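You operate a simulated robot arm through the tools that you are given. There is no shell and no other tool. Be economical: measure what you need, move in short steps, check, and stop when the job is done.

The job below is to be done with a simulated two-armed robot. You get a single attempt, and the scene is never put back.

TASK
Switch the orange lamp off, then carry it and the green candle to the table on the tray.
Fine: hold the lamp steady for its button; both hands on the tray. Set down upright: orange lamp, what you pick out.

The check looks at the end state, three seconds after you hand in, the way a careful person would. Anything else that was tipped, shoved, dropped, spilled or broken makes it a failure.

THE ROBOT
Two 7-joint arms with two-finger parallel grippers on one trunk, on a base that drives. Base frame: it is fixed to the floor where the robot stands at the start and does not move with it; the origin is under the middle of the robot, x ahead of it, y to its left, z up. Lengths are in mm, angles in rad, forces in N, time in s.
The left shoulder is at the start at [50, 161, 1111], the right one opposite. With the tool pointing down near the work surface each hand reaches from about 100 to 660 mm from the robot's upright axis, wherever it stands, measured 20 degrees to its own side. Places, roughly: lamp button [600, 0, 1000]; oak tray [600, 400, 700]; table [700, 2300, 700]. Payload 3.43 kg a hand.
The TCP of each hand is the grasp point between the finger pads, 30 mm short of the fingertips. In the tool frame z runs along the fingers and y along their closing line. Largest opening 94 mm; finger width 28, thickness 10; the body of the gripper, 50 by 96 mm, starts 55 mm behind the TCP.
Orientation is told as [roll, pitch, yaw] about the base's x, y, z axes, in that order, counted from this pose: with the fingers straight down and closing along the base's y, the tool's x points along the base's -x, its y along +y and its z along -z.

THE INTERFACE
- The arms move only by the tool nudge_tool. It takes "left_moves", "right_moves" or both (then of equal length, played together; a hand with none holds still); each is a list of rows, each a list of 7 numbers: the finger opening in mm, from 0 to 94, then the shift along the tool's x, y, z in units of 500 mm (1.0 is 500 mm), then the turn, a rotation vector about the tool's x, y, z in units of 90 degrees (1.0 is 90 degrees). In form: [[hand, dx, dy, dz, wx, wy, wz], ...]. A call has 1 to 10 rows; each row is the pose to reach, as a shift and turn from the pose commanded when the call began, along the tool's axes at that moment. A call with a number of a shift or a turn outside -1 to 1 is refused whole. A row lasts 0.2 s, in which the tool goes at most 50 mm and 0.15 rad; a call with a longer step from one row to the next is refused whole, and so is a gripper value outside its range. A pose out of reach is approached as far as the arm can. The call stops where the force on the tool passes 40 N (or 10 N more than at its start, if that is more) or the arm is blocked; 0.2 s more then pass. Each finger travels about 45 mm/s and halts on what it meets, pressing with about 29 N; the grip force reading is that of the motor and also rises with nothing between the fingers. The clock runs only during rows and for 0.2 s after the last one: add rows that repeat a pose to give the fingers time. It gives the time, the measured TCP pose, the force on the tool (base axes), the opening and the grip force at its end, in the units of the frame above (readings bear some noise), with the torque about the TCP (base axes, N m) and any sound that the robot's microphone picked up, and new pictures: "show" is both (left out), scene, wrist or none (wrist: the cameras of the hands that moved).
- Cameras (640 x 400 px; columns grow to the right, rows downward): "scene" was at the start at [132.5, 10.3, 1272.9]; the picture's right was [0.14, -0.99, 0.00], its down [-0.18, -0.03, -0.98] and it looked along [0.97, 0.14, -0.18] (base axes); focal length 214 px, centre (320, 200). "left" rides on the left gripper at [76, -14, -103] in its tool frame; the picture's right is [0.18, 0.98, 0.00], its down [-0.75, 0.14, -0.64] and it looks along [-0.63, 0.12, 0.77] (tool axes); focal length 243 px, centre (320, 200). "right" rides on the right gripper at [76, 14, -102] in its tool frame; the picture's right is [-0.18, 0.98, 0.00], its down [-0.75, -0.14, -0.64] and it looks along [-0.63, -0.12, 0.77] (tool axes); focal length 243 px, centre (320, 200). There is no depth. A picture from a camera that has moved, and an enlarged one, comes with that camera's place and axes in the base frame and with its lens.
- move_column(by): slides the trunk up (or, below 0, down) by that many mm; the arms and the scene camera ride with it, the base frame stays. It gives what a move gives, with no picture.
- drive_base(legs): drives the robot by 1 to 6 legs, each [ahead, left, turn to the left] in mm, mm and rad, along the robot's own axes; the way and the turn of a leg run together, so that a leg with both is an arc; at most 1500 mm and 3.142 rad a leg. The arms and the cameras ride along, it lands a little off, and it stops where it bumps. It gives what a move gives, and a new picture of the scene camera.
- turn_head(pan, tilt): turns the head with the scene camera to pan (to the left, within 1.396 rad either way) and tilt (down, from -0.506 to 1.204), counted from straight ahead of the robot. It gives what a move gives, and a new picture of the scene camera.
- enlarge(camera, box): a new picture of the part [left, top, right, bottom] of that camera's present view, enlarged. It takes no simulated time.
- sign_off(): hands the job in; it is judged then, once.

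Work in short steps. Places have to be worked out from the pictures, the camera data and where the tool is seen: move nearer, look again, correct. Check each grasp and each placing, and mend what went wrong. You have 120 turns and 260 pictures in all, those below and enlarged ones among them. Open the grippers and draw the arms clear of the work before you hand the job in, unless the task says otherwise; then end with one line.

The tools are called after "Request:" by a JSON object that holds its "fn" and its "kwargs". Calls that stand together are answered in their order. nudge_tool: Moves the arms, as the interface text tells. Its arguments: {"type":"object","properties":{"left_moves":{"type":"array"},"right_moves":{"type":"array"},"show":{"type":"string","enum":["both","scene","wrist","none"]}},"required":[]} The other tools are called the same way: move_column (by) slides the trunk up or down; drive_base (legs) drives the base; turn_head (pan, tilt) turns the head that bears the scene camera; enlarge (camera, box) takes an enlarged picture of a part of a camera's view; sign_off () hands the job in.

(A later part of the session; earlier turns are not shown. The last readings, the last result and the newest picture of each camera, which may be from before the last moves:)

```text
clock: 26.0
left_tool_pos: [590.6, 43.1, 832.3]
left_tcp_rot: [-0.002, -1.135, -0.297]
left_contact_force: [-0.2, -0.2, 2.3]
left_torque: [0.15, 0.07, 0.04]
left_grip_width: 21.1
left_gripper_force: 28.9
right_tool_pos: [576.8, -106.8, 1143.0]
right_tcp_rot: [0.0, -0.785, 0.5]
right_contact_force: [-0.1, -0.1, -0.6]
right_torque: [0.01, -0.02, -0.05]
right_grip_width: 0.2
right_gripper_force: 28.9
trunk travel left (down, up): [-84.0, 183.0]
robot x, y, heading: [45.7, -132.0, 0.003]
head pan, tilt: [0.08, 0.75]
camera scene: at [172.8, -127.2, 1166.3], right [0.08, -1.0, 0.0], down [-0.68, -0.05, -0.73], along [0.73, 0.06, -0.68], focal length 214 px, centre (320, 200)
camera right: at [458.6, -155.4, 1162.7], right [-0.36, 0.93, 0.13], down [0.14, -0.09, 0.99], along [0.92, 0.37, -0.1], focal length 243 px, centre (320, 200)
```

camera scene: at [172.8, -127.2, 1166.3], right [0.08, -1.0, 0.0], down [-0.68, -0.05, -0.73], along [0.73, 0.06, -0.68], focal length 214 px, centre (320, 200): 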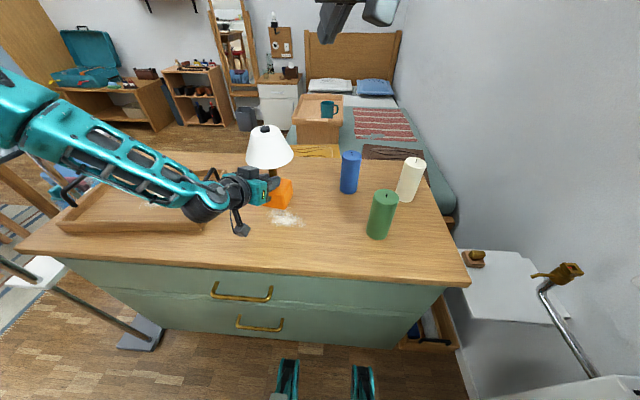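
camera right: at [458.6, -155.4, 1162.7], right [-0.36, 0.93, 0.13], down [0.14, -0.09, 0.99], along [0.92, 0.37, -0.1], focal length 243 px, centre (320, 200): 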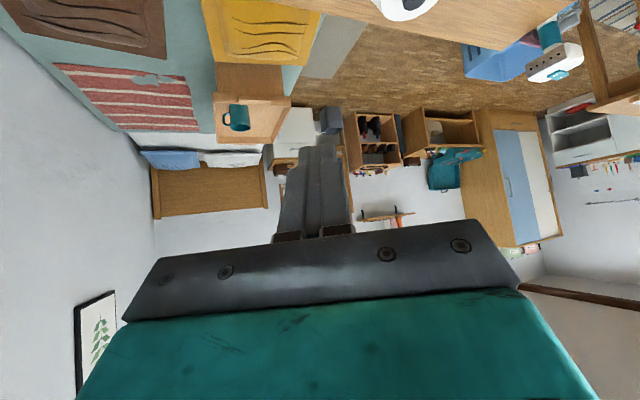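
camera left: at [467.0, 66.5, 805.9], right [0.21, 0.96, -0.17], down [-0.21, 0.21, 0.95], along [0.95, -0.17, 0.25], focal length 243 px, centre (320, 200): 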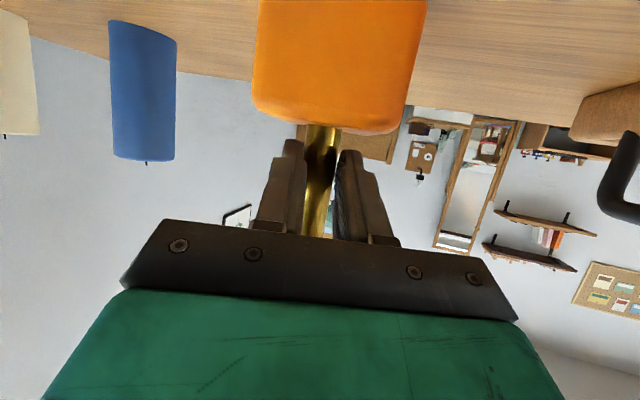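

The lamp stands fine and is off. I raise the trunk 110 mm to lift it and check.

Request:
{"fn": "move_column", "kwargs": {"by": 110}}

Request:
{"fn": "turn_head", "kwargs": {"pan": 0.35, "tilt": 0.75}}

```text
clock: 27.4
left_tool_pos: [590.6, 43.4, 940.5]
left_tcp_rot: [-0.004, -1.133, -0.293]
left_contact_force: [-0.4, -0.4, -5.0]
left_torque: [0.01, 0.15, -0.02]
left_grip_width: 0.1
left_gripper_force: 28.4
right_tool_pos: [578.6, -106.1, 1253.9]
right_tcp_rot: [0.001, -0.784, 0.497]
right_contact_force: [0.6, 0.8, -0.6]
right_torque: [0.0, -0.02, 0.0]
right_grip_width: 0.1
right_gripper_force: 28.7
trunk travel left (down, up): [-194.0, 73.0]
robot x, y, heading: [50.5, -132.4, -0.003]
head pan, tilt: [0.08, 0.75]
```

```text
clock: 28.2
left_tool_pos: [590.6, 42.5, 941.2]
left_tcp_rot: [-0.004, -1.135, -0.296]
left_contact_force: [-0.9, 0.2, -5.5]
left_torque: [-0.04, 0.17, 0.02]
left_grip_width: 0.0
left_gripper_force: 28.6
right_tool_pos: [577.3, -106.6, 1253.4]
right_tcp_rot: [0.0, -0.786, 0.499]
right_contact_force: [0.9, -1.0, -0.3]
right_torque: [-0.07, -0.03, -0.01]
right_grip_width: 0.1
right_gripper_force: 28.3
trunk travel left (down, up): [-194.0, 73.0]
robot x, y, heading: [50.8, -130.4, 0.005]
head pan, tilt: [0.351, 0.75]
camera scene: at [168.6, -105.1, 1276.3], right [0.34, -0.94, 0.0], down [-0.64, -0.23, -0.73], along [0.69, 0.25, -0.68], focal length 214 px, centre (320, 200)
```

scene: 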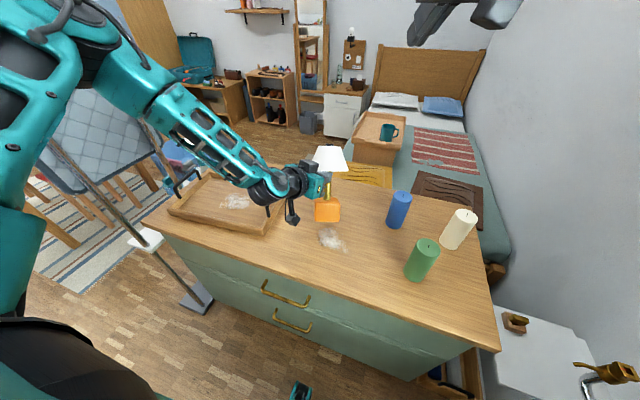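

The grip reads 0 mm yet the hand bears ~5 N: the stem slipped out and the lamp may be hanging on the hand. I look closely before moving anything.

Request:
{"fn": "enlarge", "kwargs": {"camera": "scene", "box": [260, 130, 360, 230]}}

Request:
{"fn": "enlarge", "kwargs": {"camera": "left", "box": [0, 0, 640, 400]}}

```text
4.00 times, centred on (310, 180) of scene
camera zoom: at [168.6, -105.1, 1276.3], right [0.34, -0.94, 0.0], down [-0.64, -0.23, -0.73], along [0.69, 0.25, -0.68], focal length 858 px, centre (360, 280)
```

zoom: 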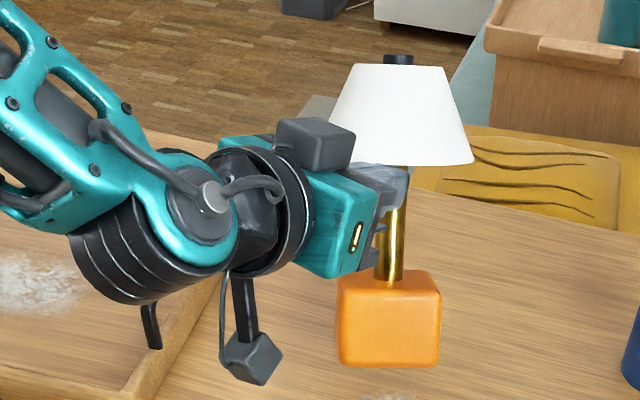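

```text
1.00 times, centred on (320, 200) of left (not enlarged: the box is as wide or as high as the picture)
camera zoom: at [467.1, 66.2, 915.6], right [0.21, 0.96, -0.17], down [-0.21, 0.21, 0.95], along [0.95, -0.17, 0.25], focal length 243 px, centre (320, 200)
```

zoom: 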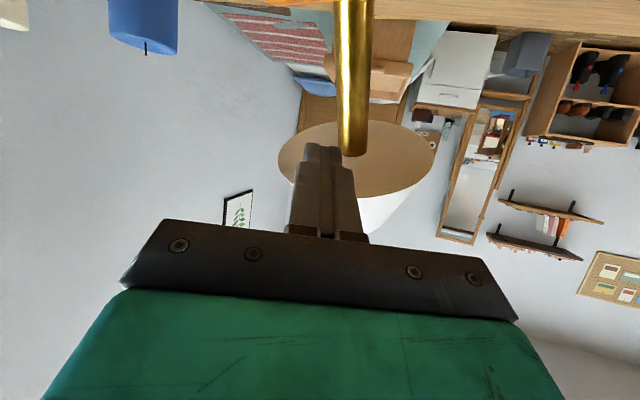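

The lamp slid off the pads and now hangs upright with its shade resting on the closed fingers. I'll lower it gently back to the worktop in small steps.

Request:
{"fn": "move_column", "kwargs": {"by": -25}}

Request:
{"fn": "enlarge", "kwargs": {"camera": "scene", "box": [260, 130, 360, 230]}}

```text
clock: 28.9
left_tool_pos: [589.6, 42.7, 915.7]
left_tcp_rot: [-0.004, -1.135, -0.295]
left_contact_force: [0.5, 0.2, -3.9]
left_torque: [0.0, 0.13, -0.01]
left_grip_width: 0.0
left_gripper_force: 28.3
right_tool_pos: [577.4, -107.2, 1227.9]
right_tcp_rot: [-0.001, -0.785, 0.496]
right_contact_force: [-0.3, -0.5, -0.2]
right_torque: [0.01, -0.02, 0.02]
right_grip_width: 0.0
right_gripper_force: 28.7
trunk travel left (down, up): [-169.0, 98.0]
robot x, y, heading: [52.8, -130.3, 0.0]
head pan, tilt: [0.351, 0.75]
```

```text
4.00 times, centred on (310, 180) of scene
camera zoom: at [168.3, -105.0, 1251.3], right [0.34, -0.94, 0.0], down [-0.64, -0.23, -0.73], along [0.69, 0.25, -0.68], focal length 858 px, centre (360, 280)
```

zoom: 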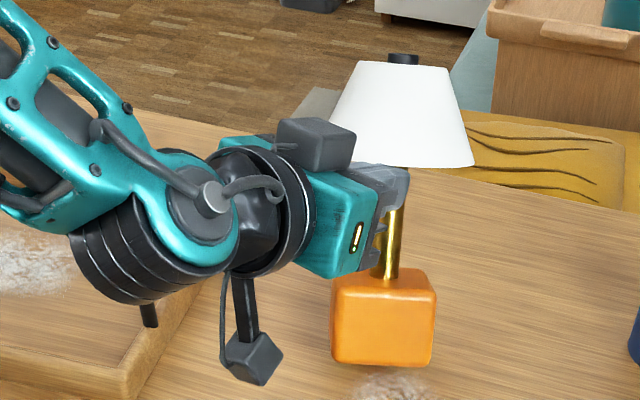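

Force is easing slightly; the base may be near touching. Lowering another 12 mm.

Request:
{"fn": "move_column", "kwargs": {"by": -12}}

Request:
{"fn": "enlarge", "kwargs": {"camera": "scene", "box": [260, 130, 360, 230]}}

Request:
{"fn": "enlarge", "kwargs": {"camera": "left", "box": [0, 0, 639, 399]}}

```text
clock: 29.5
left_tool_pos: [591.5, 43.1, 905.7]
left_tcp_rot: [0.0, -1.137, -0.297]
left_contact_force: [0.0, -0.3, 0.5]
left_torque: [0.0, 0.01, -0.04]
left_grip_width: 0.0
left_gripper_force: 28.5
right_tool_pos: [578.3, -105.9, 1216.1]
right_tcp_rot: [-0.001, -0.785, 0.499]
right_contact_force: [0.8, -0.4, -0.4]
right_torque: [0.01, 0.0, 0.0]
right_grip_width: 0.3
right_gripper_force: 28.5
trunk travel left (down, up): [-157.0, 110.0]
robot x, y, heading: [51.6, -132.3, 0.003]
head pan, tilt: [0.351, 0.75]
```

```text
4.00 times, centred on (310, 180) of scene
camera zoom: at [168.0, -105.1, 1239.4], right [0.34, -0.94, 0.0], down [-0.64, -0.23, -0.73], along [0.69, 0.25, -0.68], focal length 858 px, centre (360, 280)
```

zoom: 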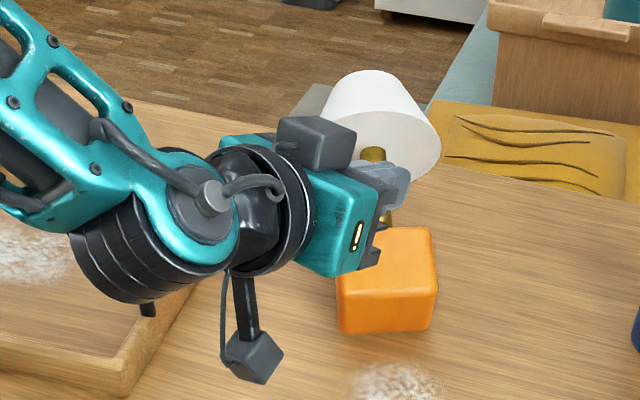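

```text
1.00 times, centred on (320, 200) of left (not enlarged: the box is as wide or as high as the picture)
camera zoom: at [467.2, 66.0, 879.4], right [0.21, 0.96, -0.17], down [-0.21, 0.21, 0.95], along [0.95, -0.17, 0.25], focal length 243 px, centre (320, 200)
```

zoom: 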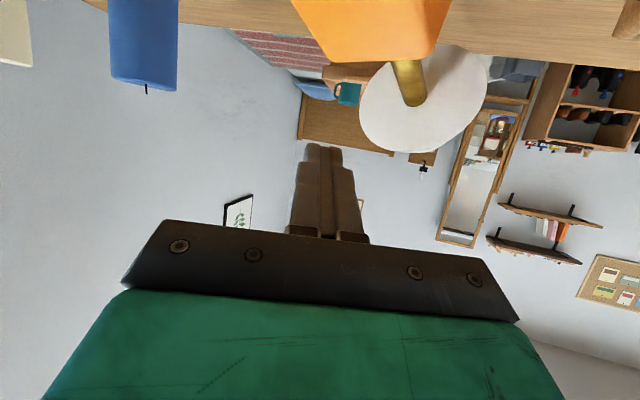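

The lamp has come off the fingers and is leaning away from the hand. I hold still for a moment and look at where it settles.

Request:
{"fn": "nudge_tool", "kwargs": {"left_moves": [[0, 0, 0, 0, 0, 0, 0]]}}

Request:
{"fn": "enlarge", "kwargs": {"camera": "scene", "box": [260, 130, 360, 230]}}

```text
clock: 29.9
left_tool_pos: [591.2, 44.0, 905.1]
left_tcp_rot: [-0.001, -1.134, -0.297]
left_contact_force: [-0.6, -0.8, 0.3]
left_torque: [-0.01, -0.01, 0.0]
left_grip_width: 0.2
left_gripper_force: 29.5
right_tool_pos: [576.8, -105.1, 1215.8]
right_tcp_rot: [-0.001, -0.786, 0.497]
right_contact_force: [-1.4, 0.0, -0.6]
right_torque: [0.0, -0.03, 0.02]
right_grip_width: 0.0
right_gripper_force: 28.0
trunk travel left (down, up): [-157.0, 110.0]
robot x, y, heading: [53.2, -131.1, 0.003]
head pan, tilt: [0.351, 0.75]
camera scene: at [168.1, -105.1, 1239.4], right [0.34, -0.94, 0.0], down [-0.64, -0.23, -0.73], along [0.69, 0.25, -0.68], focal length 214 px, centre (320, 200)
camera left: at [466.9, 66.1, 879.0], right [0.21, 0.96, -0.17], down [-0.21, 0.21, 0.95], along [0.95, -0.17, 0.25], focal length 243 px, centre (320, 200)
```

scene: 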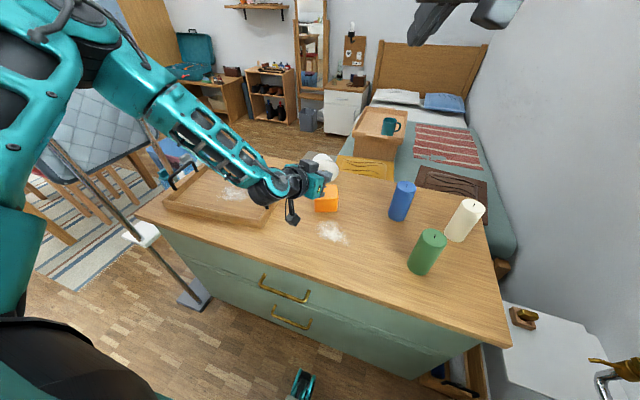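
left: 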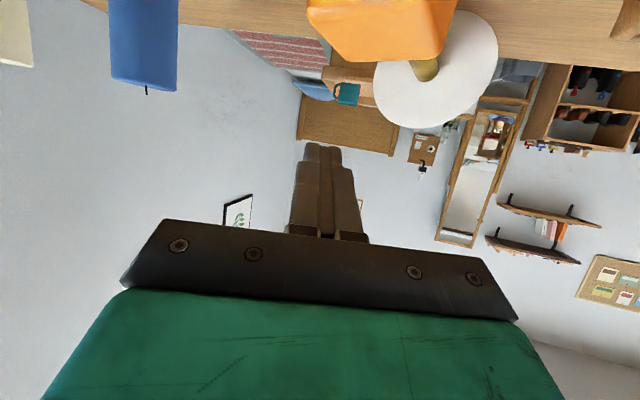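

```text
4.00 times, centred on (310, 180) of scene
camera zoom: at [168.1, -105.1, 1239.4], right [0.34, -0.94, 0.0], down [-0.64, -0.23, -0.73], along [0.69, 0.25, -0.68], focal length 858 px, centre (360, 280)
```

zoom: 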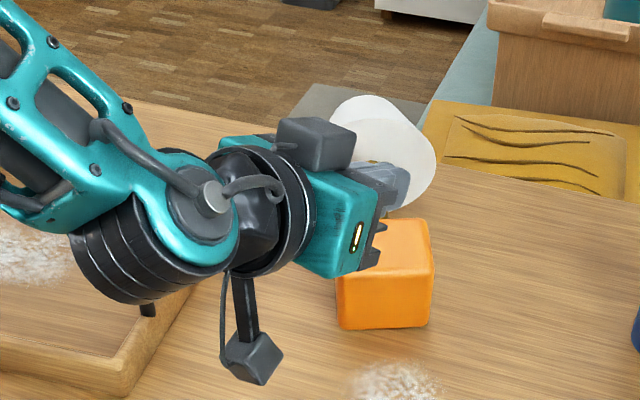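

The lamp has settled lying on its side, stem pointing away; the polished stem slid through the pads. I'll pull the left hand up and back, then survey how it lies.

Request:
{"fn": "nudge_tool", "kwargs": {"left_moves": [[0, -0.072, 0, -0.034, 0, 0, 0], [0, -0.144, 0, -0.068, 0, 0, 0], [0, -0.16, 0, -0.15, 0, 0, 0], [30, -0.12, 0, -0.24, 0, 0, 0], [60, -0.08, 0, -0.33, 0, 0, 0], [60, -0.04, 0, -0.4, 0, 0, 0]]}}

Request:
{"fn": "enlarge", "kwargs": {"camera": "scene", "box": [260, 120, 380, 220]}}

```text
clock: 31.3
left_tool_pos: [474.4, 104.6, 998.3]
left_tcp_rot: [-0.002, -1.133, -0.301]
left_contact_force: [-1.1, -1.5, -0.5]
left_torque: [0.04, 0.0, 0.03]
left_grip_width: 60.0
left_gripper_force: 0.0
left hand out of reach, approached as far as the arm can: row 5, 6
right_tool_pos: [577.7, -107.4, 1217.4]
right_tcp_rot: [-0.001, -0.787, 0.498]
right_contact_force: [0.1, -0.8, 0.2]
right_torque: [-0.01, 0.04, 0.01]
right_grip_width: 0.0
right_gripper_force: 29.6
trunk travel left (down, up): [-157.0, 110.0]
robot x, y, heading: [51.5, -128.6, -0.001]
head pan, tilt: [0.351, 0.75]
camera scene: at [167.9, -105.0, 1239.4], right [0.34, -0.94, 0.0], down [-0.64, -0.23, -0.73], along [0.69, 0.25, -0.68], focal length 214 px, centre (320, 200)
camera left: at [349.9, 126.6, 972.0], right [0.22, 0.96, -0.17], down [-0.21, 0.21, 0.95], along [0.95, -0.17, 0.25], focal length 243 px, centre (320, 200)
```

scene: 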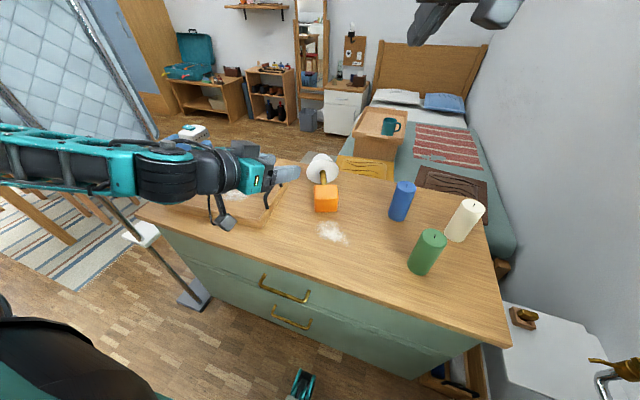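
left: 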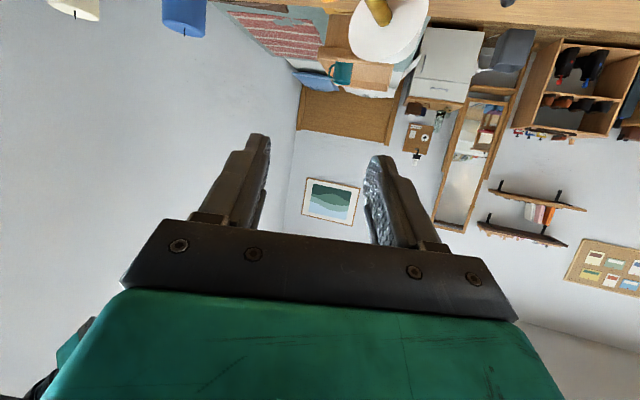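

```text
4.00 times, centred on (320, 170) of scene
camera zoom: at [167.9, -105.0, 1239.4], right [0.34, -0.94, 0.0], down [-0.64, -0.23, -0.73], along [0.69, 0.25, -0.68], focal length 858 px, centre (320, 320)
```

zoom: 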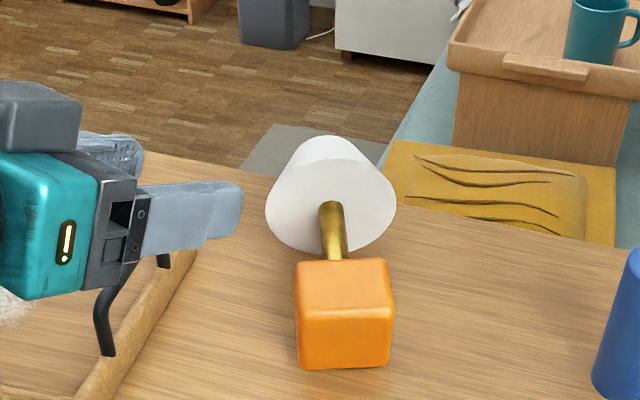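

The lamp lies safely on the worktop: base face near x≈615, y≈37, stem axis pointing away at yaw ≈0.38. The right hand is better suited to that yaw, so I drive left ~320 mm to put the lamp ahead of the right shoulder.

Request:
{"fn": "drive_base", "kwargs": {"legs": [[0, 320, 0]]}}

Request:
{"fn": "turn_head", "kwargs": {"pan": -0.1, "tilt": 0.8}}

```text
clock: 34.8
left_tool_pos: [475.9, 428.0, 997.8]
left_tcp_rot: [-0.004, -1.134, -0.297]
left_contact_force: [-0.5, 0.9, -1.5]
left_torque: [0.01, 0.04, -0.01]
left_grip_width: 59.9
left_gripper_force: 0.1
right_tool_pos: [578.3, 217.1, 1215.7]
right_tcp_rot: [-0.001, -0.787, 0.495]
right_contact_force: [0.4, -0.4, 0.4]
right_torque: [-0.02, 0.03, -0.01]
right_grip_width: 0.1
right_gripper_force: 29.4
trunk travel left (down, up): [-157.0, 110.0]
robot x, y, heading: [50.5, 195.0, -0.006]
head pan, tilt: [0.351, 0.75]
camera scene: at [168.8, 219.4, 1239.3], right [0.34, -0.94, 0.0], down [-0.64, -0.23, -0.73], along [0.69, 0.25, -0.68], focal length 214 px, centre (320, 200)
```

scene: 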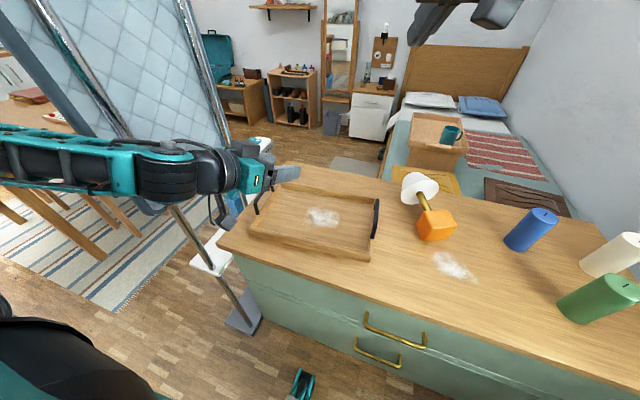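

```text
clock: 35.7
left_tool_pos: [475.9, 427.3, 996.8]
left_tcp_rot: [-0.002, -1.134, -0.301]
left_contact_force: [0.1, 1.1, -0.1]
left_torque: [0.0, 0.01, 0.04]
left_grip_width: 59.8
left_gripper_force: 0.1
right_tool_pos: [578.1, 216.6, 1216.7]
right_tcp_rot: [0.0, -0.785, 0.494]
right_contact_force: [0.8, 0.1, 0.1]
right_torque: [0.01, -0.02, 0.05]
right_grip_width: 0.0
right_gripper_force: 28.7
trunk travel left (down, up): [-157.0, 110.0]
robot x, y, heading: [49.2, 196.8, -0.004]
head pan, tilt: [-0.099, 0.799]
camera scene: at [171.1, 182.8, 1235.4], right [-0.1, -0.99, 0.0], down [-0.71, 0.07, -0.7], along [0.69, -0.07, -0.72], focal length 214 px, centre (320, 200)
```

scene: 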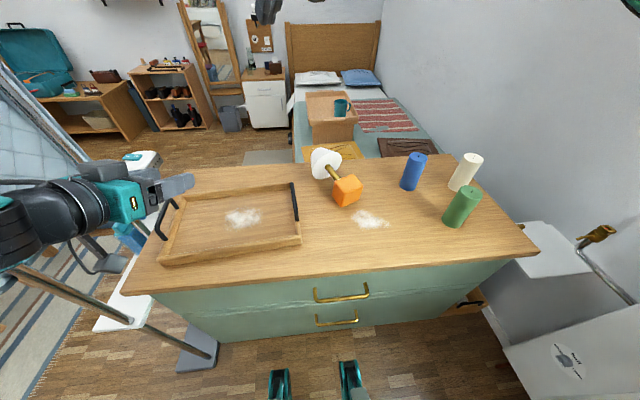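

I take an enlarged view of the lying lamp from this angle to refine its position and direction.

Request:
{"fn": "enlarge", "kwargs": {"camera": "scene", "box": [280, 130, 400, 220]}}

```text
4.44 times, centred on (340, 175) of scene
camera zoom: at [171.1, 182.8, 1235.4], right [-0.1, -0.99, 0.0], down [-0.71, 0.07, -0.7], along [0.69, -0.07, -0.72], focal length 953 px, centre (231, 311)
```

zoom: 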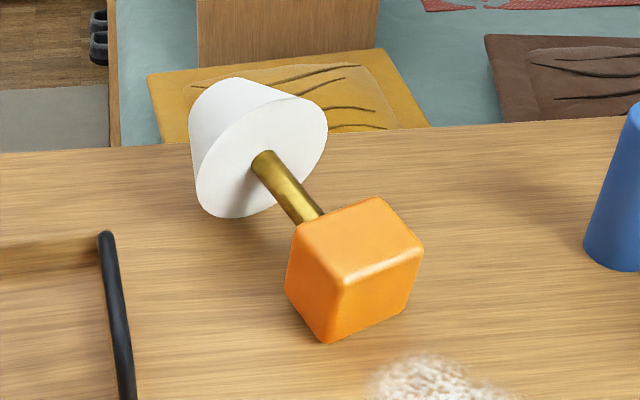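

Stem axis: passes about (685, 73, 798), yaw ≈0.41, shade junction ≈(739, 97). I bring the right hand above it, near-vertical (pitch −0.3), opening to 60 mm.

Request:
{"fn": "nudge_tool", "kwargs": {"right_moves": [[0, 0.0445, -0.0455, 0.0464, 0.005, 0.039, 0.005], [10, 0.089, -0.091, 0.0928, 0.01, 0.077, 0.01], [20, 0.1335, -0.1365, 0.139, 0.015, 0.116, 0.015], [30, 0.178, -0.182, 0.1855, 0.02, 0.155, 0.02], [40, 0.2225, -0.2275, 0.232, 0.025, 0.193, 0.025], [50, 0.267, -0.273, 0.278, 0.03, 0.232, 0.03], [60, 0.3115, -0.3185, 0.325, 0.035, 0.27, 0.035], [60, 0.356, -0.364, 0.371, 0.04, 0.309, 0.04], [60, 0.356, -0.364, 0.371, 0.04, 0.309, 0.04]]}}

```text
clock: 37.7
left_tool_pos: [475.5, 426.8, 996.8]
left_tcp_rot: [-0.004, -1.134, -0.299]
left_contact_force: [0.4, -0.5, 0.7]
left_torque: [0.03, 0.01, 0.02]
left_grip_width: 59.8
left_gripper_force: 0.1
right_tool_pos: [668.5, 59.8, 959.0]
right_tcp_rot: [-0.024, -0.3, 0.418]
right_contact_force: [0.2, 0.3, 0.0]
right_torque: [0.03, 0.03, 0.01]
right_grip_width: 59.8
right_gripper_force: 0.1
trunk travel left (down, up): [-157.0, 110.0]
robot x, y, heading: [48.7, 194.4, -0.005]
head pan, tilt: [-0.099, 0.799]
camera scene: at [171.1, 182.8, 1235.4], right [-0.1, -0.99, 0.0], down [-0.71, 0.07, -0.7], along [0.69, -0.07, -0.72], focal length 214 px, centre (320, 200)
camera right: at [567.3, 31.9, 1035.1], right [-0.23, 0.97, 0.03], down [0.54, 0.1, 0.84], along [0.81, 0.21, -0.54], focal length 243 px, centre (320, 200)
```

scene: 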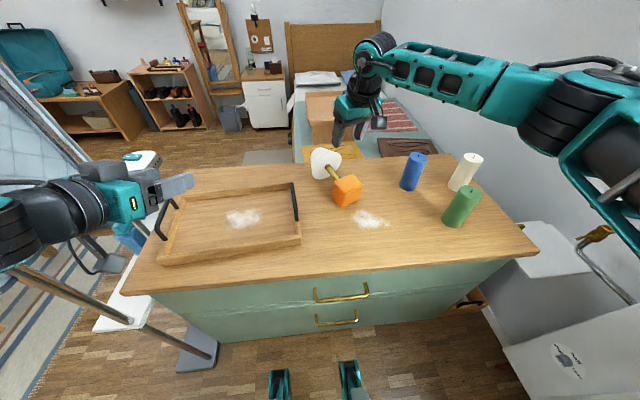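
right: 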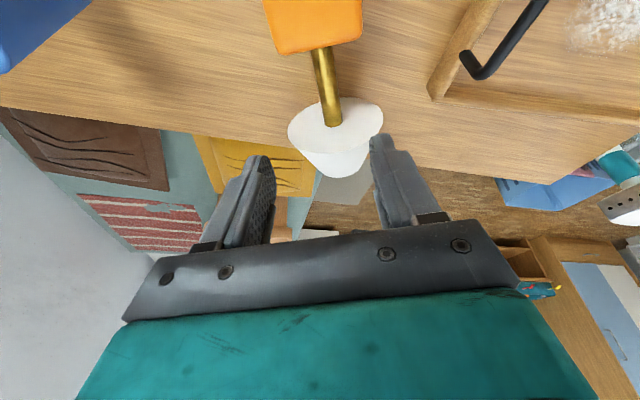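

The stem runs mid-way between the fingers. I descend to about z 840 first and check.

Request:
{"fn": "nudge_tool", "kwargs": {"right_moves": [[60, 0.012, 0, 0.08, 0, 0, 0], [60, 0.024, 0.001, 0.16, 0, 0, 0], [60, 0.036, 0.001, 0.235, 0, 0, 0], [60, 0.036, 0.001, 0.235, 0, 0, 0]]}}

Request:
{"fn": "enlarge", "kwargs": {"camera": "scene", "box": [290, 110, 410, 220]}}

```text
clock: 38.7
left_tool_pos: [475.4, 426.9, 998.4]
left_tcp_rot: [-0.004, -1.134, -0.299]
left_contact_force: [0.5, 0.0, -0.2]
left_torque: [0.02, 0.02, 0.0]
left_grip_width: 59.7
left_gripper_force: 0.0
right_tool_pos: [687.6, 64.2, 841.3]
right_tcp_rot: [-0.022, -0.302, 0.42]
right_contact_force: [0.5, 0.3, -0.2]
right_torque: [0.0, 0.0, -0.01]
right_grip_width: 59.8
right_gripper_force: 0.0
trunk travel left (down, up): [-157.0, 110.0]
robot x, y, heading: [46.6, 193.2, -0.001]
head pan, tilt: [-0.099, 0.799]
camera scene: at [171.1, 182.7, 1235.4], right [-0.1, -0.99, 0.0], down [-0.71, 0.07, -0.7], along [0.69, -0.07, -0.72], focal length 214 px, centre (320, 200)
camera right: at [585.4, 37.3, 916.8], right [-0.23, 0.97, 0.03], down [0.53, 0.1, 0.84], along [0.81, 0.21, -0.54], focal length 243 px, centre (320, 200)
```

scene: 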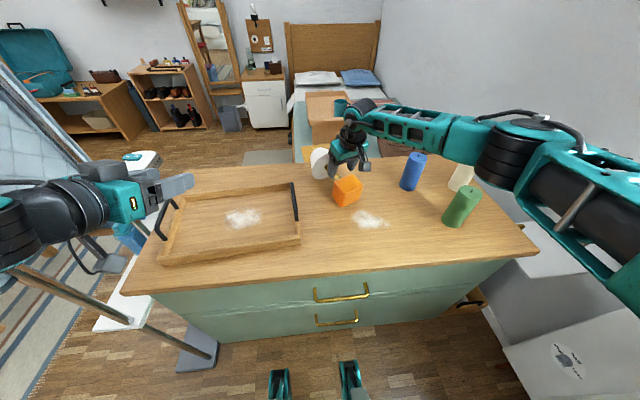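
right: 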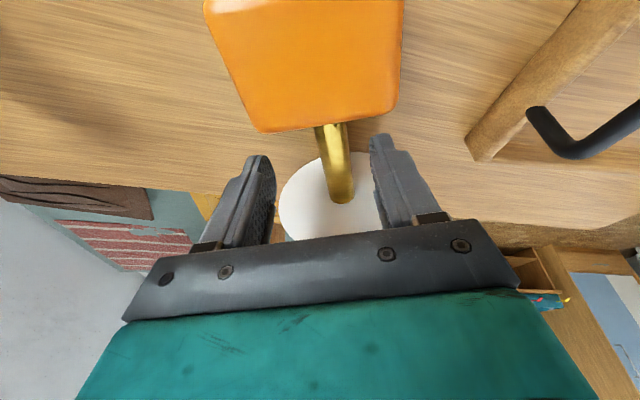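

```text
3.64 times, centred on (350, 165) of scene
camera zoom: at [171.1, 182.7, 1235.4], right [-0.1, -0.99, 0.0], down [-0.71, 0.07, -0.7], along [0.69, -0.07, -0.72], focal length 780 px, centre (211, 327)
```

zoom: 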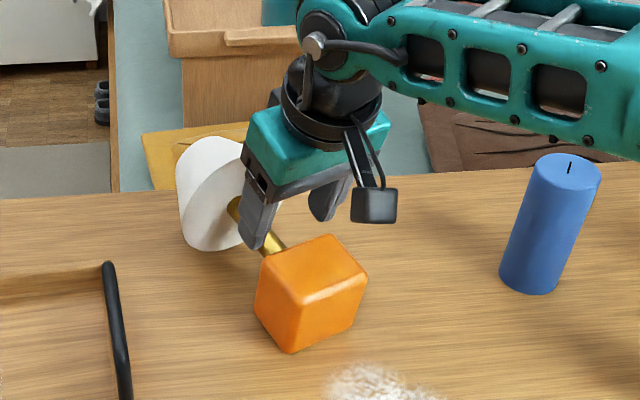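

Good alignment, stem between pads. Descend ~43 mm straight down and close on the stem.

Request:
{"fn": "nudge_tool", "kwargs": {"right_moves": [[60, 0.012, 0.009, 0.041, 0, 0, 0], [60, 0.025, 0.009, 0.082, 0, 0, 0], [40, 0.025, 0.009, 0.082, 0, 0, 0], [20, 0.025, 0.009, 0.082, 0, 0, 0], [0, 0.025, 0.009, 0.082, 0, 0, 0], [0, 0.025, 0.009, 0.082, 0, 0, 0]]}}

Request:
{"fn": "enlarge", "kwargs": {"camera": "scene", "box": [290, 110, 410, 220]}}

```text
clock: 40.1
left_tool_pos: [475.8, 427.8, 997.7]
left_tcp_rot: [-0.003, -1.135, -0.297]
left_contact_force: [-0.7, -0.5, 0.3]
left_torque: [-0.02, 0.03, -0.01]
left_grip_width: 59.9
left_gripper_force: 0.0
right_tool_pos: [685.8, 68.4, 798.0]
right_tcp_rot: [-0.022, -0.3, 0.415]
right_contact_force: [-0.3, 1.5, 0.9]
right_torque: [-0.01, 0.09, -0.03]
right_grip_width: 21.9
right_gripper_force: 28.7
trunk travel left (down, up): [-157.0, 110.0]
robot x, y, heading: [51.6, 192.9, -0.002]
head pan, tilt: [-0.099, 0.799]
camera scene: at [171.0, 182.9, 1235.4], right [-0.1, -0.99, 0.0], down [-0.71, 0.07, -0.7], along [0.69, -0.07, -0.72], focal length 214 px, centre (320, 200)
camera right: at [583.7, 40.9, 874.4], right [-0.23, 0.97, 0.03], down [0.53, 0.1, 0.84], along [0.81, 0.21, -0.54], focal length 243 px, centre (320, 200)
```

scene: 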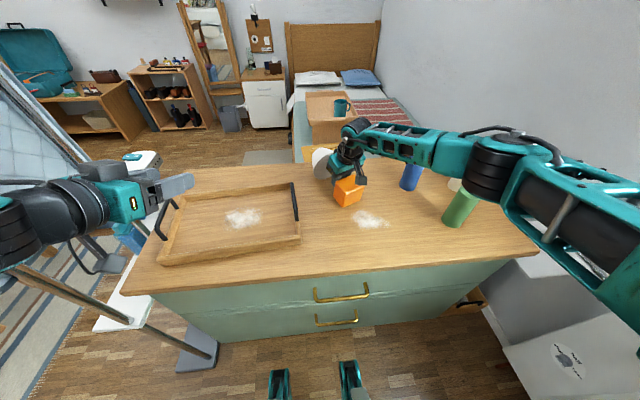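
right: 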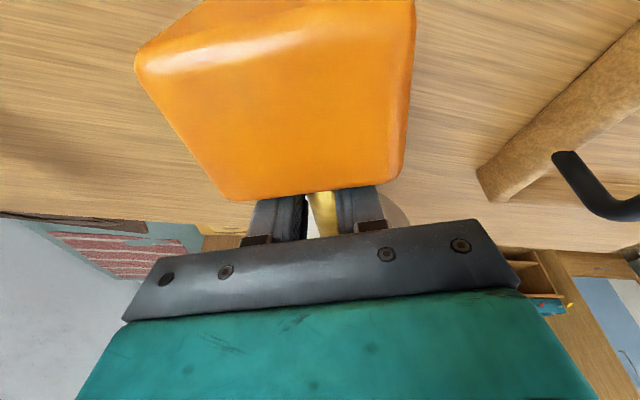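

```text
3.64 times, centred on (350, 165) of scene
camera zoom: at [171.0, 182.9, 1235.4], right [-0.1, -0.99, 0.0], down [-0.71, 0.07, -0.7], along [0.69, -0.07, -0.72], focal length 780 px, centre (211, 327)
```

zoom: 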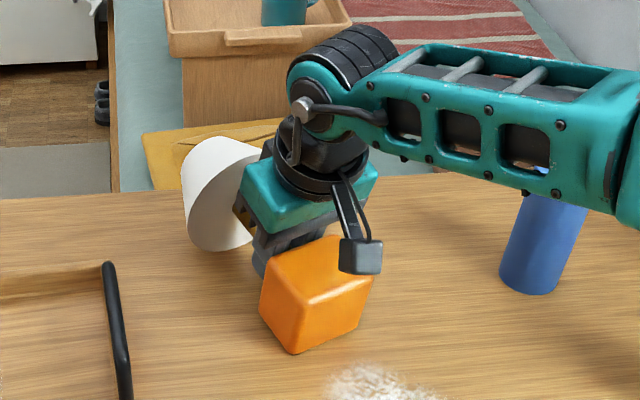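

Stem gripped (21.9 mm). Now I swing the lamp upright about its lower base edge (pivot ≈ 70 mm back, 54 mm below the TCP), first half of the arc, tilting the hand along.

Request:
{"fn": "nudge_tool", "kwargs": {"right_moves": [[0, 0.01, 0, -0.022, 0, -0.054, 0], [0, 0.023, 0, -0.042, 0, -0.108, 0], [0, 0.039, 0, -0.061, 0, -0.162, 0], [0, 0.057, 0, -0.077, 0, -0.216, 0], [0, 0.077, 0, -0.091, 0, -0.27, 0]]}}

Request:
{"fn": "enlarge", "kwargs": {"camera": "scene", "box": [290, 110, 410, 220]}}

```text
clock: 41.3
left_tool_pos: [474.7, 426.3, 998.4]
left_tcp_rot: [-0.002, -1.134, -0.3]
left_contact_force: [-0.5, 0.5, 0.0]
left_torque: [0.02, 0.02, 0.02]
left_grip_width: 60.0
left_gripper_force: 0.0
right_tool_pos: [638.6, 48.2, 829.9]
right_tcp_rot: [-0.028, -0.728, 0.426]
right_contact_force: [0.1, 0.3, -5.0]
right_torque: [0.02, 0.06, 0.02]
right_grip_width: 21.5
right_gripper_force: 29.2
trunk travel left (down, up): [-157.0, 110.0]
robot x, y, heading: [49.8, 192.2, -0.006]
head pan, tilt: [-0.099, 0.799]
camera scene: at [171.4, 182.4, 1235.3], right [-0.1, -0.99, 0.0], down [-0.71, 0.07, -0.7], along [0.69, -0.07, -0.72], focal length 214 px, centre (320, 200)
camera right: at [516.9, 11.0, 857.0], right [-0.27, 0.96, 0.1], down [0.17, -0.06, 0.98], along [0.95, 0.28, -0.15], focal length 243 px, centre (320, 200)
```

scene: 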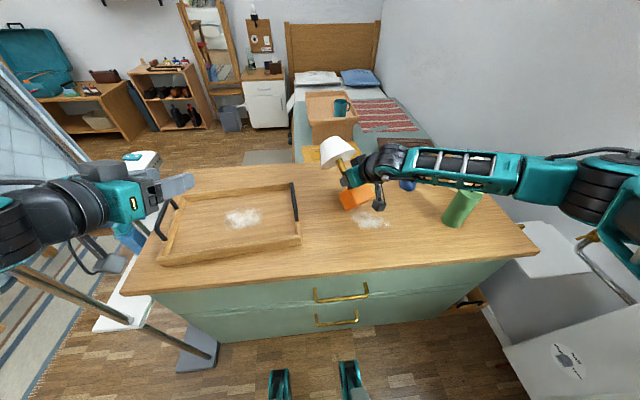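
right: 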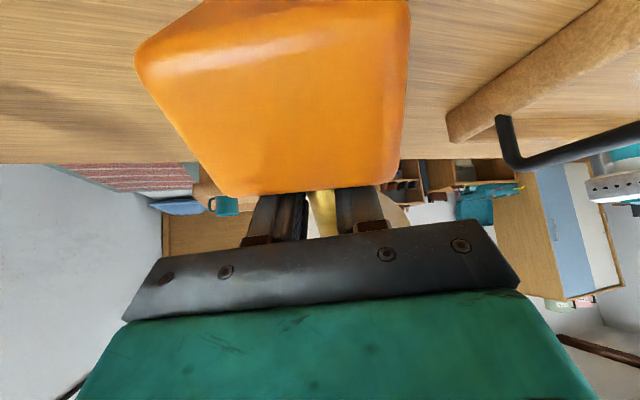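

```text
3.64 times, centred on (350, 165) of scene
camera zoom: at [171.4, 182.4, 1235.3], right [-0.1, -0.99, 0.0], down [-0.71, 0.07, -0.7], along [0.69, -0.07, -0.72], focal length 780 px, centre (211, 327)
```

zoom: 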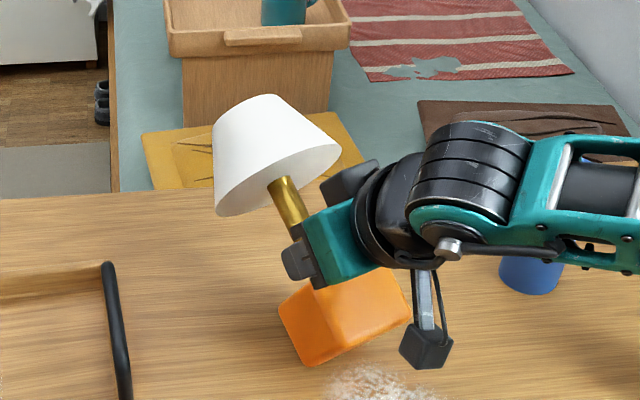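

The lamp follows the hand rigidly (5 N carried, no slip), so a mid-pad grip does hold. I rotate further to hand pitch ≈ −1.35, leaving the lamp ~20° off vertical just above the worktop.

Request:
{"fn": "nudge_tool", "kwargs": {"right_moves": [[0, 0.002, 0, -0.015, 0, -0.079, 0], [0, 0.006, 0, -0.028, 0, -0.158, 0], [0, 0.011, 0, -0.039, 0, -0.237, 0], [0, 0.015, 0, -0.045, 0, -0.316, 0], [0, 0.018, 0, -0.049, 0, -0.395, 0], [0, 0.018, 0, -0.049, 0, -0.395, 0]]}}

Request:
{"fn": "enlarge", "kwargs": {"camera": "scene", "box": [290, 110, 410, 220]}}

```text
clock: 42.7
left_tool_pos: [475.4, 425.4, 998.0]
left_tcp_rot: [-0.005, -1.134, -0.301]
left_contact_force: [0.5, -1.0, 0.7]
left_torque: [-0.01, -0.01, 0.0]
left_grip_width: 60.0
left_gripper_force: 0.1
right_tool_pos: [616.5, 38.9, 842.3]
right_tcp_rot: [-0.095, -1.343, 0.503]
right_contact_force: [0.6, 0.0, -4.9]
right_torque: [-0.04, 0.07, -0.01]
right_grip_width: 21.3
right_gripper_force: 29.4
trunk travel left (down, up): [-157.0, 110.0]
robot x, y, heading: [49.5, 194.6, -0.002]
head pan, tilt: [-0.099, 0.799]
camera scene: at [171.6, 182.6, 1235.3], right [-0.1, -0.99, 0.0], down [-0.71, 0.07, -0.7], along [0.69, -0.07, -0.72], focal length 214 px, centre (320, 200)
camera right: at [504.4, 3.7, 791.4], right [-0.35, 0.92, 0.16], down [-0.37, -0.29, 0.88], along [0.86, 0.25, 0.45], focal length 243 px, centre (320, 200)
```

scene: 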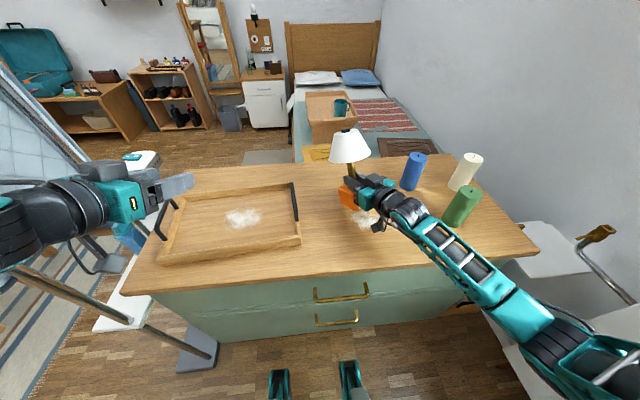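
right: 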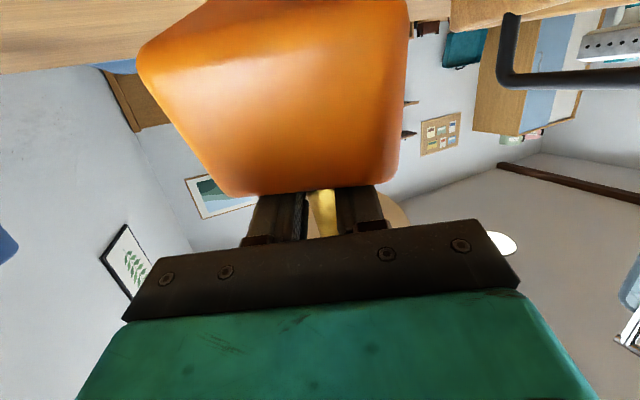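

```text
3.64 times, centred on (350, 165) of scene
camera zoom: at [171.6, 182.6, 1235.3], right [-0.1, -0.99, 0.0], down [-0.71, 0.07, -0.7], along [0.69, -0.07, -0.72], focal length 780 px, centre (211, 327)
```

zoom: 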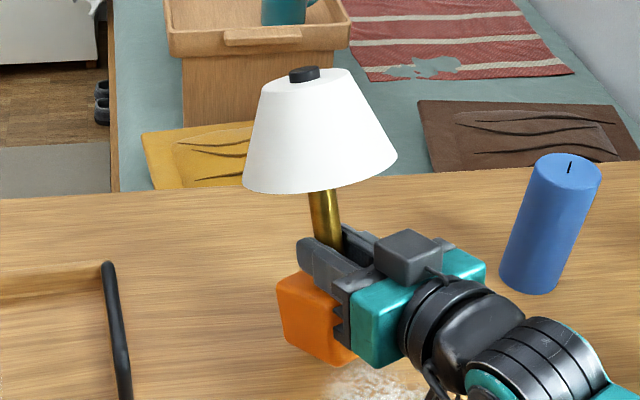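

The lamp is held well, ~20° off vertical. I'll rotate 0.1 rad more and lower slowly until its far base edge touches the worktop.

Request:
{"fn": "nudge_tool", "kwargs": {"right_moves": [[0, 0.006, 0, 0.001, 0, -0.064, 0], [0, 0.0156, 0, 0.0036, 0, -0.064, 0], [0, 0.0214, 0, 0.005, 0, -0.064, 0], [0, 0.0214, 0, 0.005, 0, -0.064, 0]]}}

Request:
{"fn": "enlarge", "kwargs": {"camera": "scene", "box": [290, 110, 410, 220]}}

```text
clock: 43.7
left_tool_pos: [475.6, 426.2, 998.5]
left_tcp_rot: [-0.004, -1.134, -0.301]
left_contact_force: [0.1, 0.3, -0.8]
left_torque: [-0.01, 0.02, 0.0]
left_grip_width: 60.0
left_gripper_force: 0.1
right_tool_pos: [618.1, 38.5, 831.2]
right_tcp_rot: [-0.164, -1.444, 0.573]
right_contact_force: [1.2, 0.7, -5.0]
right_torque: [-0.02, 0.06, 0.01]
right_grip_width: 21.3
right_gripper_force: 29.3
trunk travel left (down, up): [-157.0, 110.0]
robot x, y, heading: [53.0, 197.8, -0.005]
head pan, tilt: [-0.099, 0.799]
camera scene: at [171.5, 182.6, 1235.3], right [-0.1, -0.99, 0.0], down [-0.71, 0.07, -0.7], along [0.69, -0.07, -0.72], focal length 214 px, centre (320, 200)
camera right: at [510.0, 6.1, 769.5], right [-0.37, 0.91, 0.16], down [-0.45, -0.33, 0.83], along [0.81, 0.24, 0.53], focal length 243 px, centre (320, 200)
```

scene: 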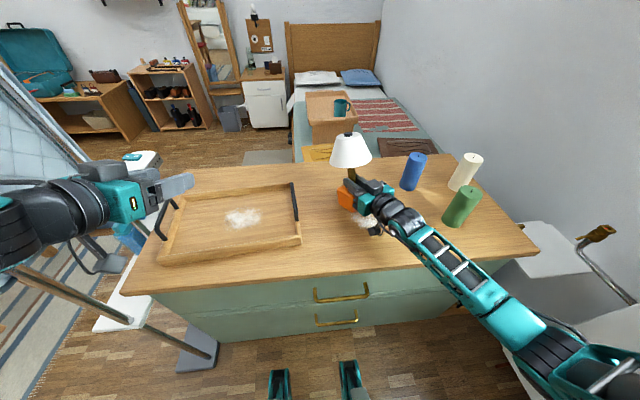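
right: 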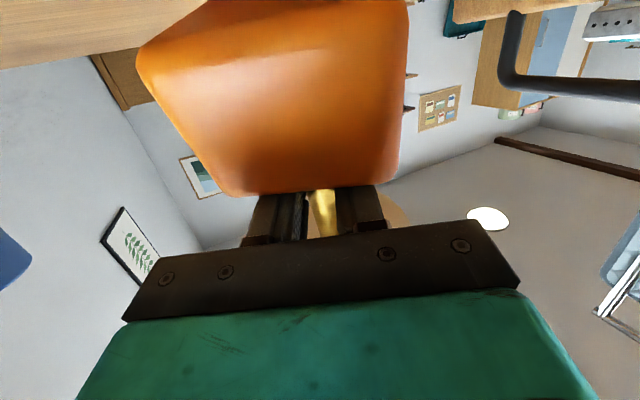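

```text
3.64 times, centred on (350, 165) of scene
camera zoom: at [171.5, 182.6, 1235.3], right [-0.1, -0.99, 0.0], down [-0.71, 0.07, -0.7], along [0.69, -0.07, -0.72], focal length 780 px, centre (211, 327)
```

zoom: 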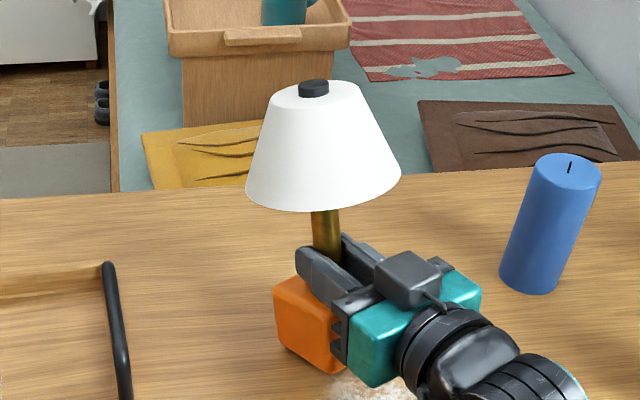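

Still fully airborne (5 N). To keep the wrist camera clear of the worktop I tilt the hand back to −1.3 and lower further.

Request:
{"fn": "nudge_tool", "kwargs": {"right_moves": [[0, 0, 0, 0, 0, 0.046, 0], [0, 0.004, 0, 0.0005, 0, 0.092, 0], [0, 0.01, 0, 0.0013, 0, 0.092, 0], [0, 0.01, 0, 0.0013, 0, 0.092, 0]], "show": "none"}}

Request:
{"fn": "enlarge", "kwargs": {"camera": "scene", "box": [310, 150, 400, 230]}}

```text
clock: 44.7
left_tool_pos: [474.4, 427.8, 998.8]
left_tcp_rot: [-0.004, -1.136, -0.301]
left_contact_force: [-0.2, -0.4, -0.2]
left_torque: [0.01, -0.01, 0.01]
left_grip_width: 59.9
left_gripper_force: 0.0
right_tool_pos: [618.4, 40.0, 832.4]
right_tcp_rot: [-0.092, -1.312, 0.497]
right_contact_force: [0.8, -0.1, 15.7]
right_torque: [-0.17, -0.52, 0.09]
right_grip_width: 21.6
right_gripper_force: 29.3
trunk travel left (down, up): [-157.0, 110.0]
robot x, y, heading: [46.7, 189.3, -0.003]
head pan, tilt: [-0.099, 0.799]
```

```text
5.00 times, centred on (355, 190) of scene
camera zoom: at [169.8, 183.1, 1235.8], right [-0.1, -0.99, 0.0], down [-0.71, 0.07, -0.7], along [0.69, -0.07, -0.72], focal length 1072 px, centre (145, 250)
```

zoom: 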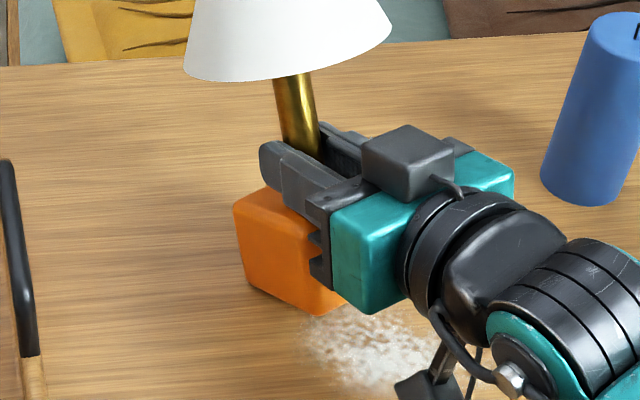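

The base edge is in contact (16 N). I pull the hand ~27 mm toward the robot at this height so the lamp pivots upright in the grip.

Request:
{"fn": "nudge_tool", "kwargs": {"right_moves": [[0, 0.0036, 0, -0.013, 0, 0, 0], [0, 0.0072, 0, -0.026, 0, 0, 0], [0, 0.0108, 0, -0.039, 0, 0, 0], [0, 0.0144, 0, -0.052, 0, 0, 0], [0, 0.0144, 0, -0.052, 0, 0, 0]]}}

Request:
{"fn": "enlarge", "kwargs": {"camera": "scene", "box": [290, 110, 410, 220]}}

```text
clock: 45.9
left_tool_pos: [474.2, 427.8, 998.6]
left_tcp_rot: [-0.004, -1.137, -0.298]
left_contact_force: [0.1, 0.2, -0.1]
left_torque: [0.01, -0.01, 0.03]
left_grip_width: 60.0
left_gripper_force: 0.1
right_tool_pos: [592.9, 29.8, 827.8]
right_tcp_rot: [-0.083, -1.303, 0.489]
right_contact_force: [3.8, 3.0, 10.9]
right_torque: [0.16, -0.71, 0.0]
right_grip_width: 21.3
right_gripper_force: 28.5
trunk travel left (down, up): [-157.0, 110.0]
robot x, y, heading: [48.6, 192.1, 0.0]
head pan, tilt: [-0.099, 0.799]
camera scene: at [170.5, 183.2, 1235.4], right [-0.1, -0.99, 0.0], down [-0.71, 0.07, -0.7], along [0.69, -0.07, -0.72], focal length 214 px, centre (320, 200)
camera right: at [477.4, -7.1, 782.0], right [-0.35, 0.92, 0.16], down [-0.34, -0.28, 0.9], along [0.87, 0.26, 0.41], focal length 243 px, centre (320, 200)
```

scene: 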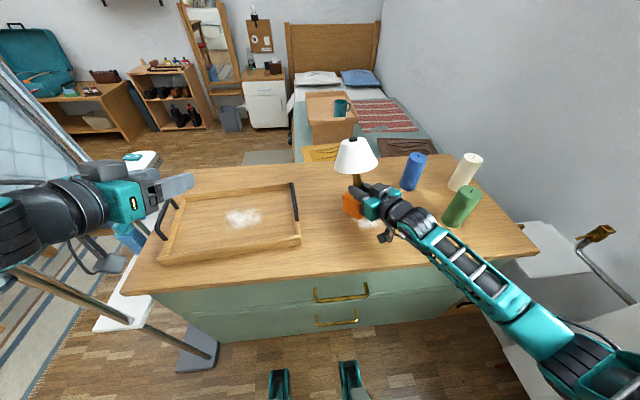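
right: 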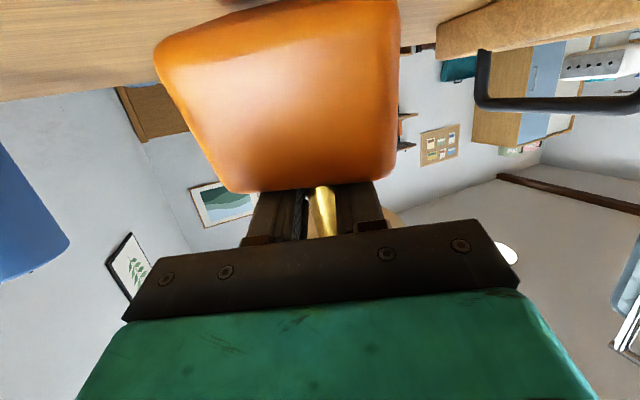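

```text
3.64 times, centred on (350, 165) of scene
camera zoom: at [170.5, 183.2, 1235.4], right [-0.1, -0.99, 0.0], down [-0.71, 0.07, -0.7], along [0.69, -0.07, -0.72], focal length 780 px, centre (211, 327)
```

zoom: 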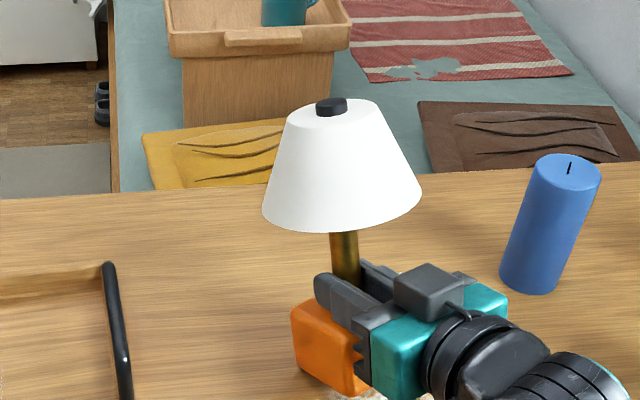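

It pivoted partway. I continue with a little more downward and backward motion.

Request:
{"fn": "nudge_tool", "kwargs": {"right_moves": [[0, 0.0098, 0, -0.0065, 0, 0, 0], [0, 0.0195, 0, -0.013, 0, 0, 0], [0, 0.0195, 0, -0.013, 0, 0, 0]], "show": "wrist"}}

Request:
{"fn": "enlarge", "kwargs": {"camera": "scene", "box": [290, 110, 410, 220]}}

```text
clock: 46.7
left_tool_pos: [475.2, 426.4, 998.5]
left_tcp_rot: [-0.003, -1.136, -0.3]
left_contact_force: [-0.1, 0.1, -0.9]
left_torque: [-0.01, 0.01, 0.0]
left_grip_width: 59.8
left_gripper_force: 0.0
right_tool_pos: [586.0, 25.0, 824.0]
right_tcp_rot: [-0.086, -1.312, 0.493]
right_contact_force: [5.1, -1.5, 20.0]
right_torque: [0.65, -0.82, -0.17]
right_grip_width: 21.4
right_gripper_force: 29.2
trunk travel left (down, up): [-157.0, 110.0]
robot x, y, heading: [52.4, 193.7, -0.001]
head pan, tilt: [-0.099, 0.799]
camera right: at [470.4, -11.0, 777.1], right [-0.35, 0.92, 0.16], down [-0.35, -0.28, 0.9], along [0.87, 0.26, 0.42], focal length 243 px, centre (320, 200)
```

right: 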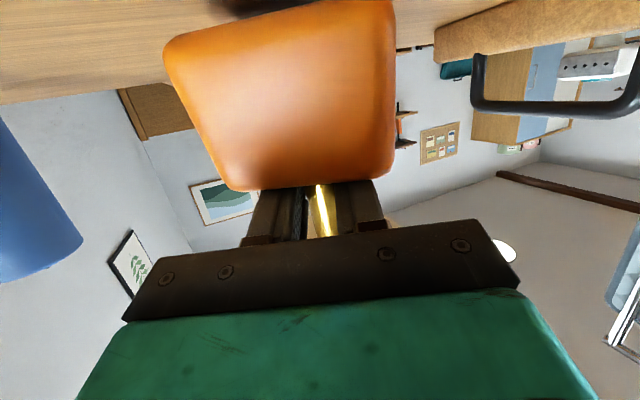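

```text
3.64 times, centred on (350, 165) of scene
camera zoom: at [169.8, 182.9, 1235.6], right [-0.1, -0.99, 0.0], down [-0.71, 0.07, -0.7], along [0.69, -0.07, -0.72], focal length 780 px, centre (211, 327)
```

zoom: 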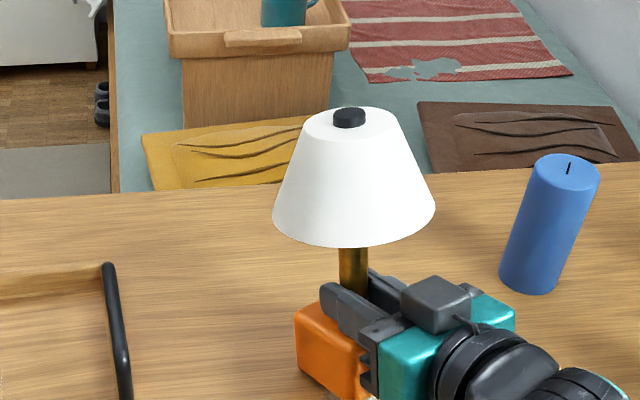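

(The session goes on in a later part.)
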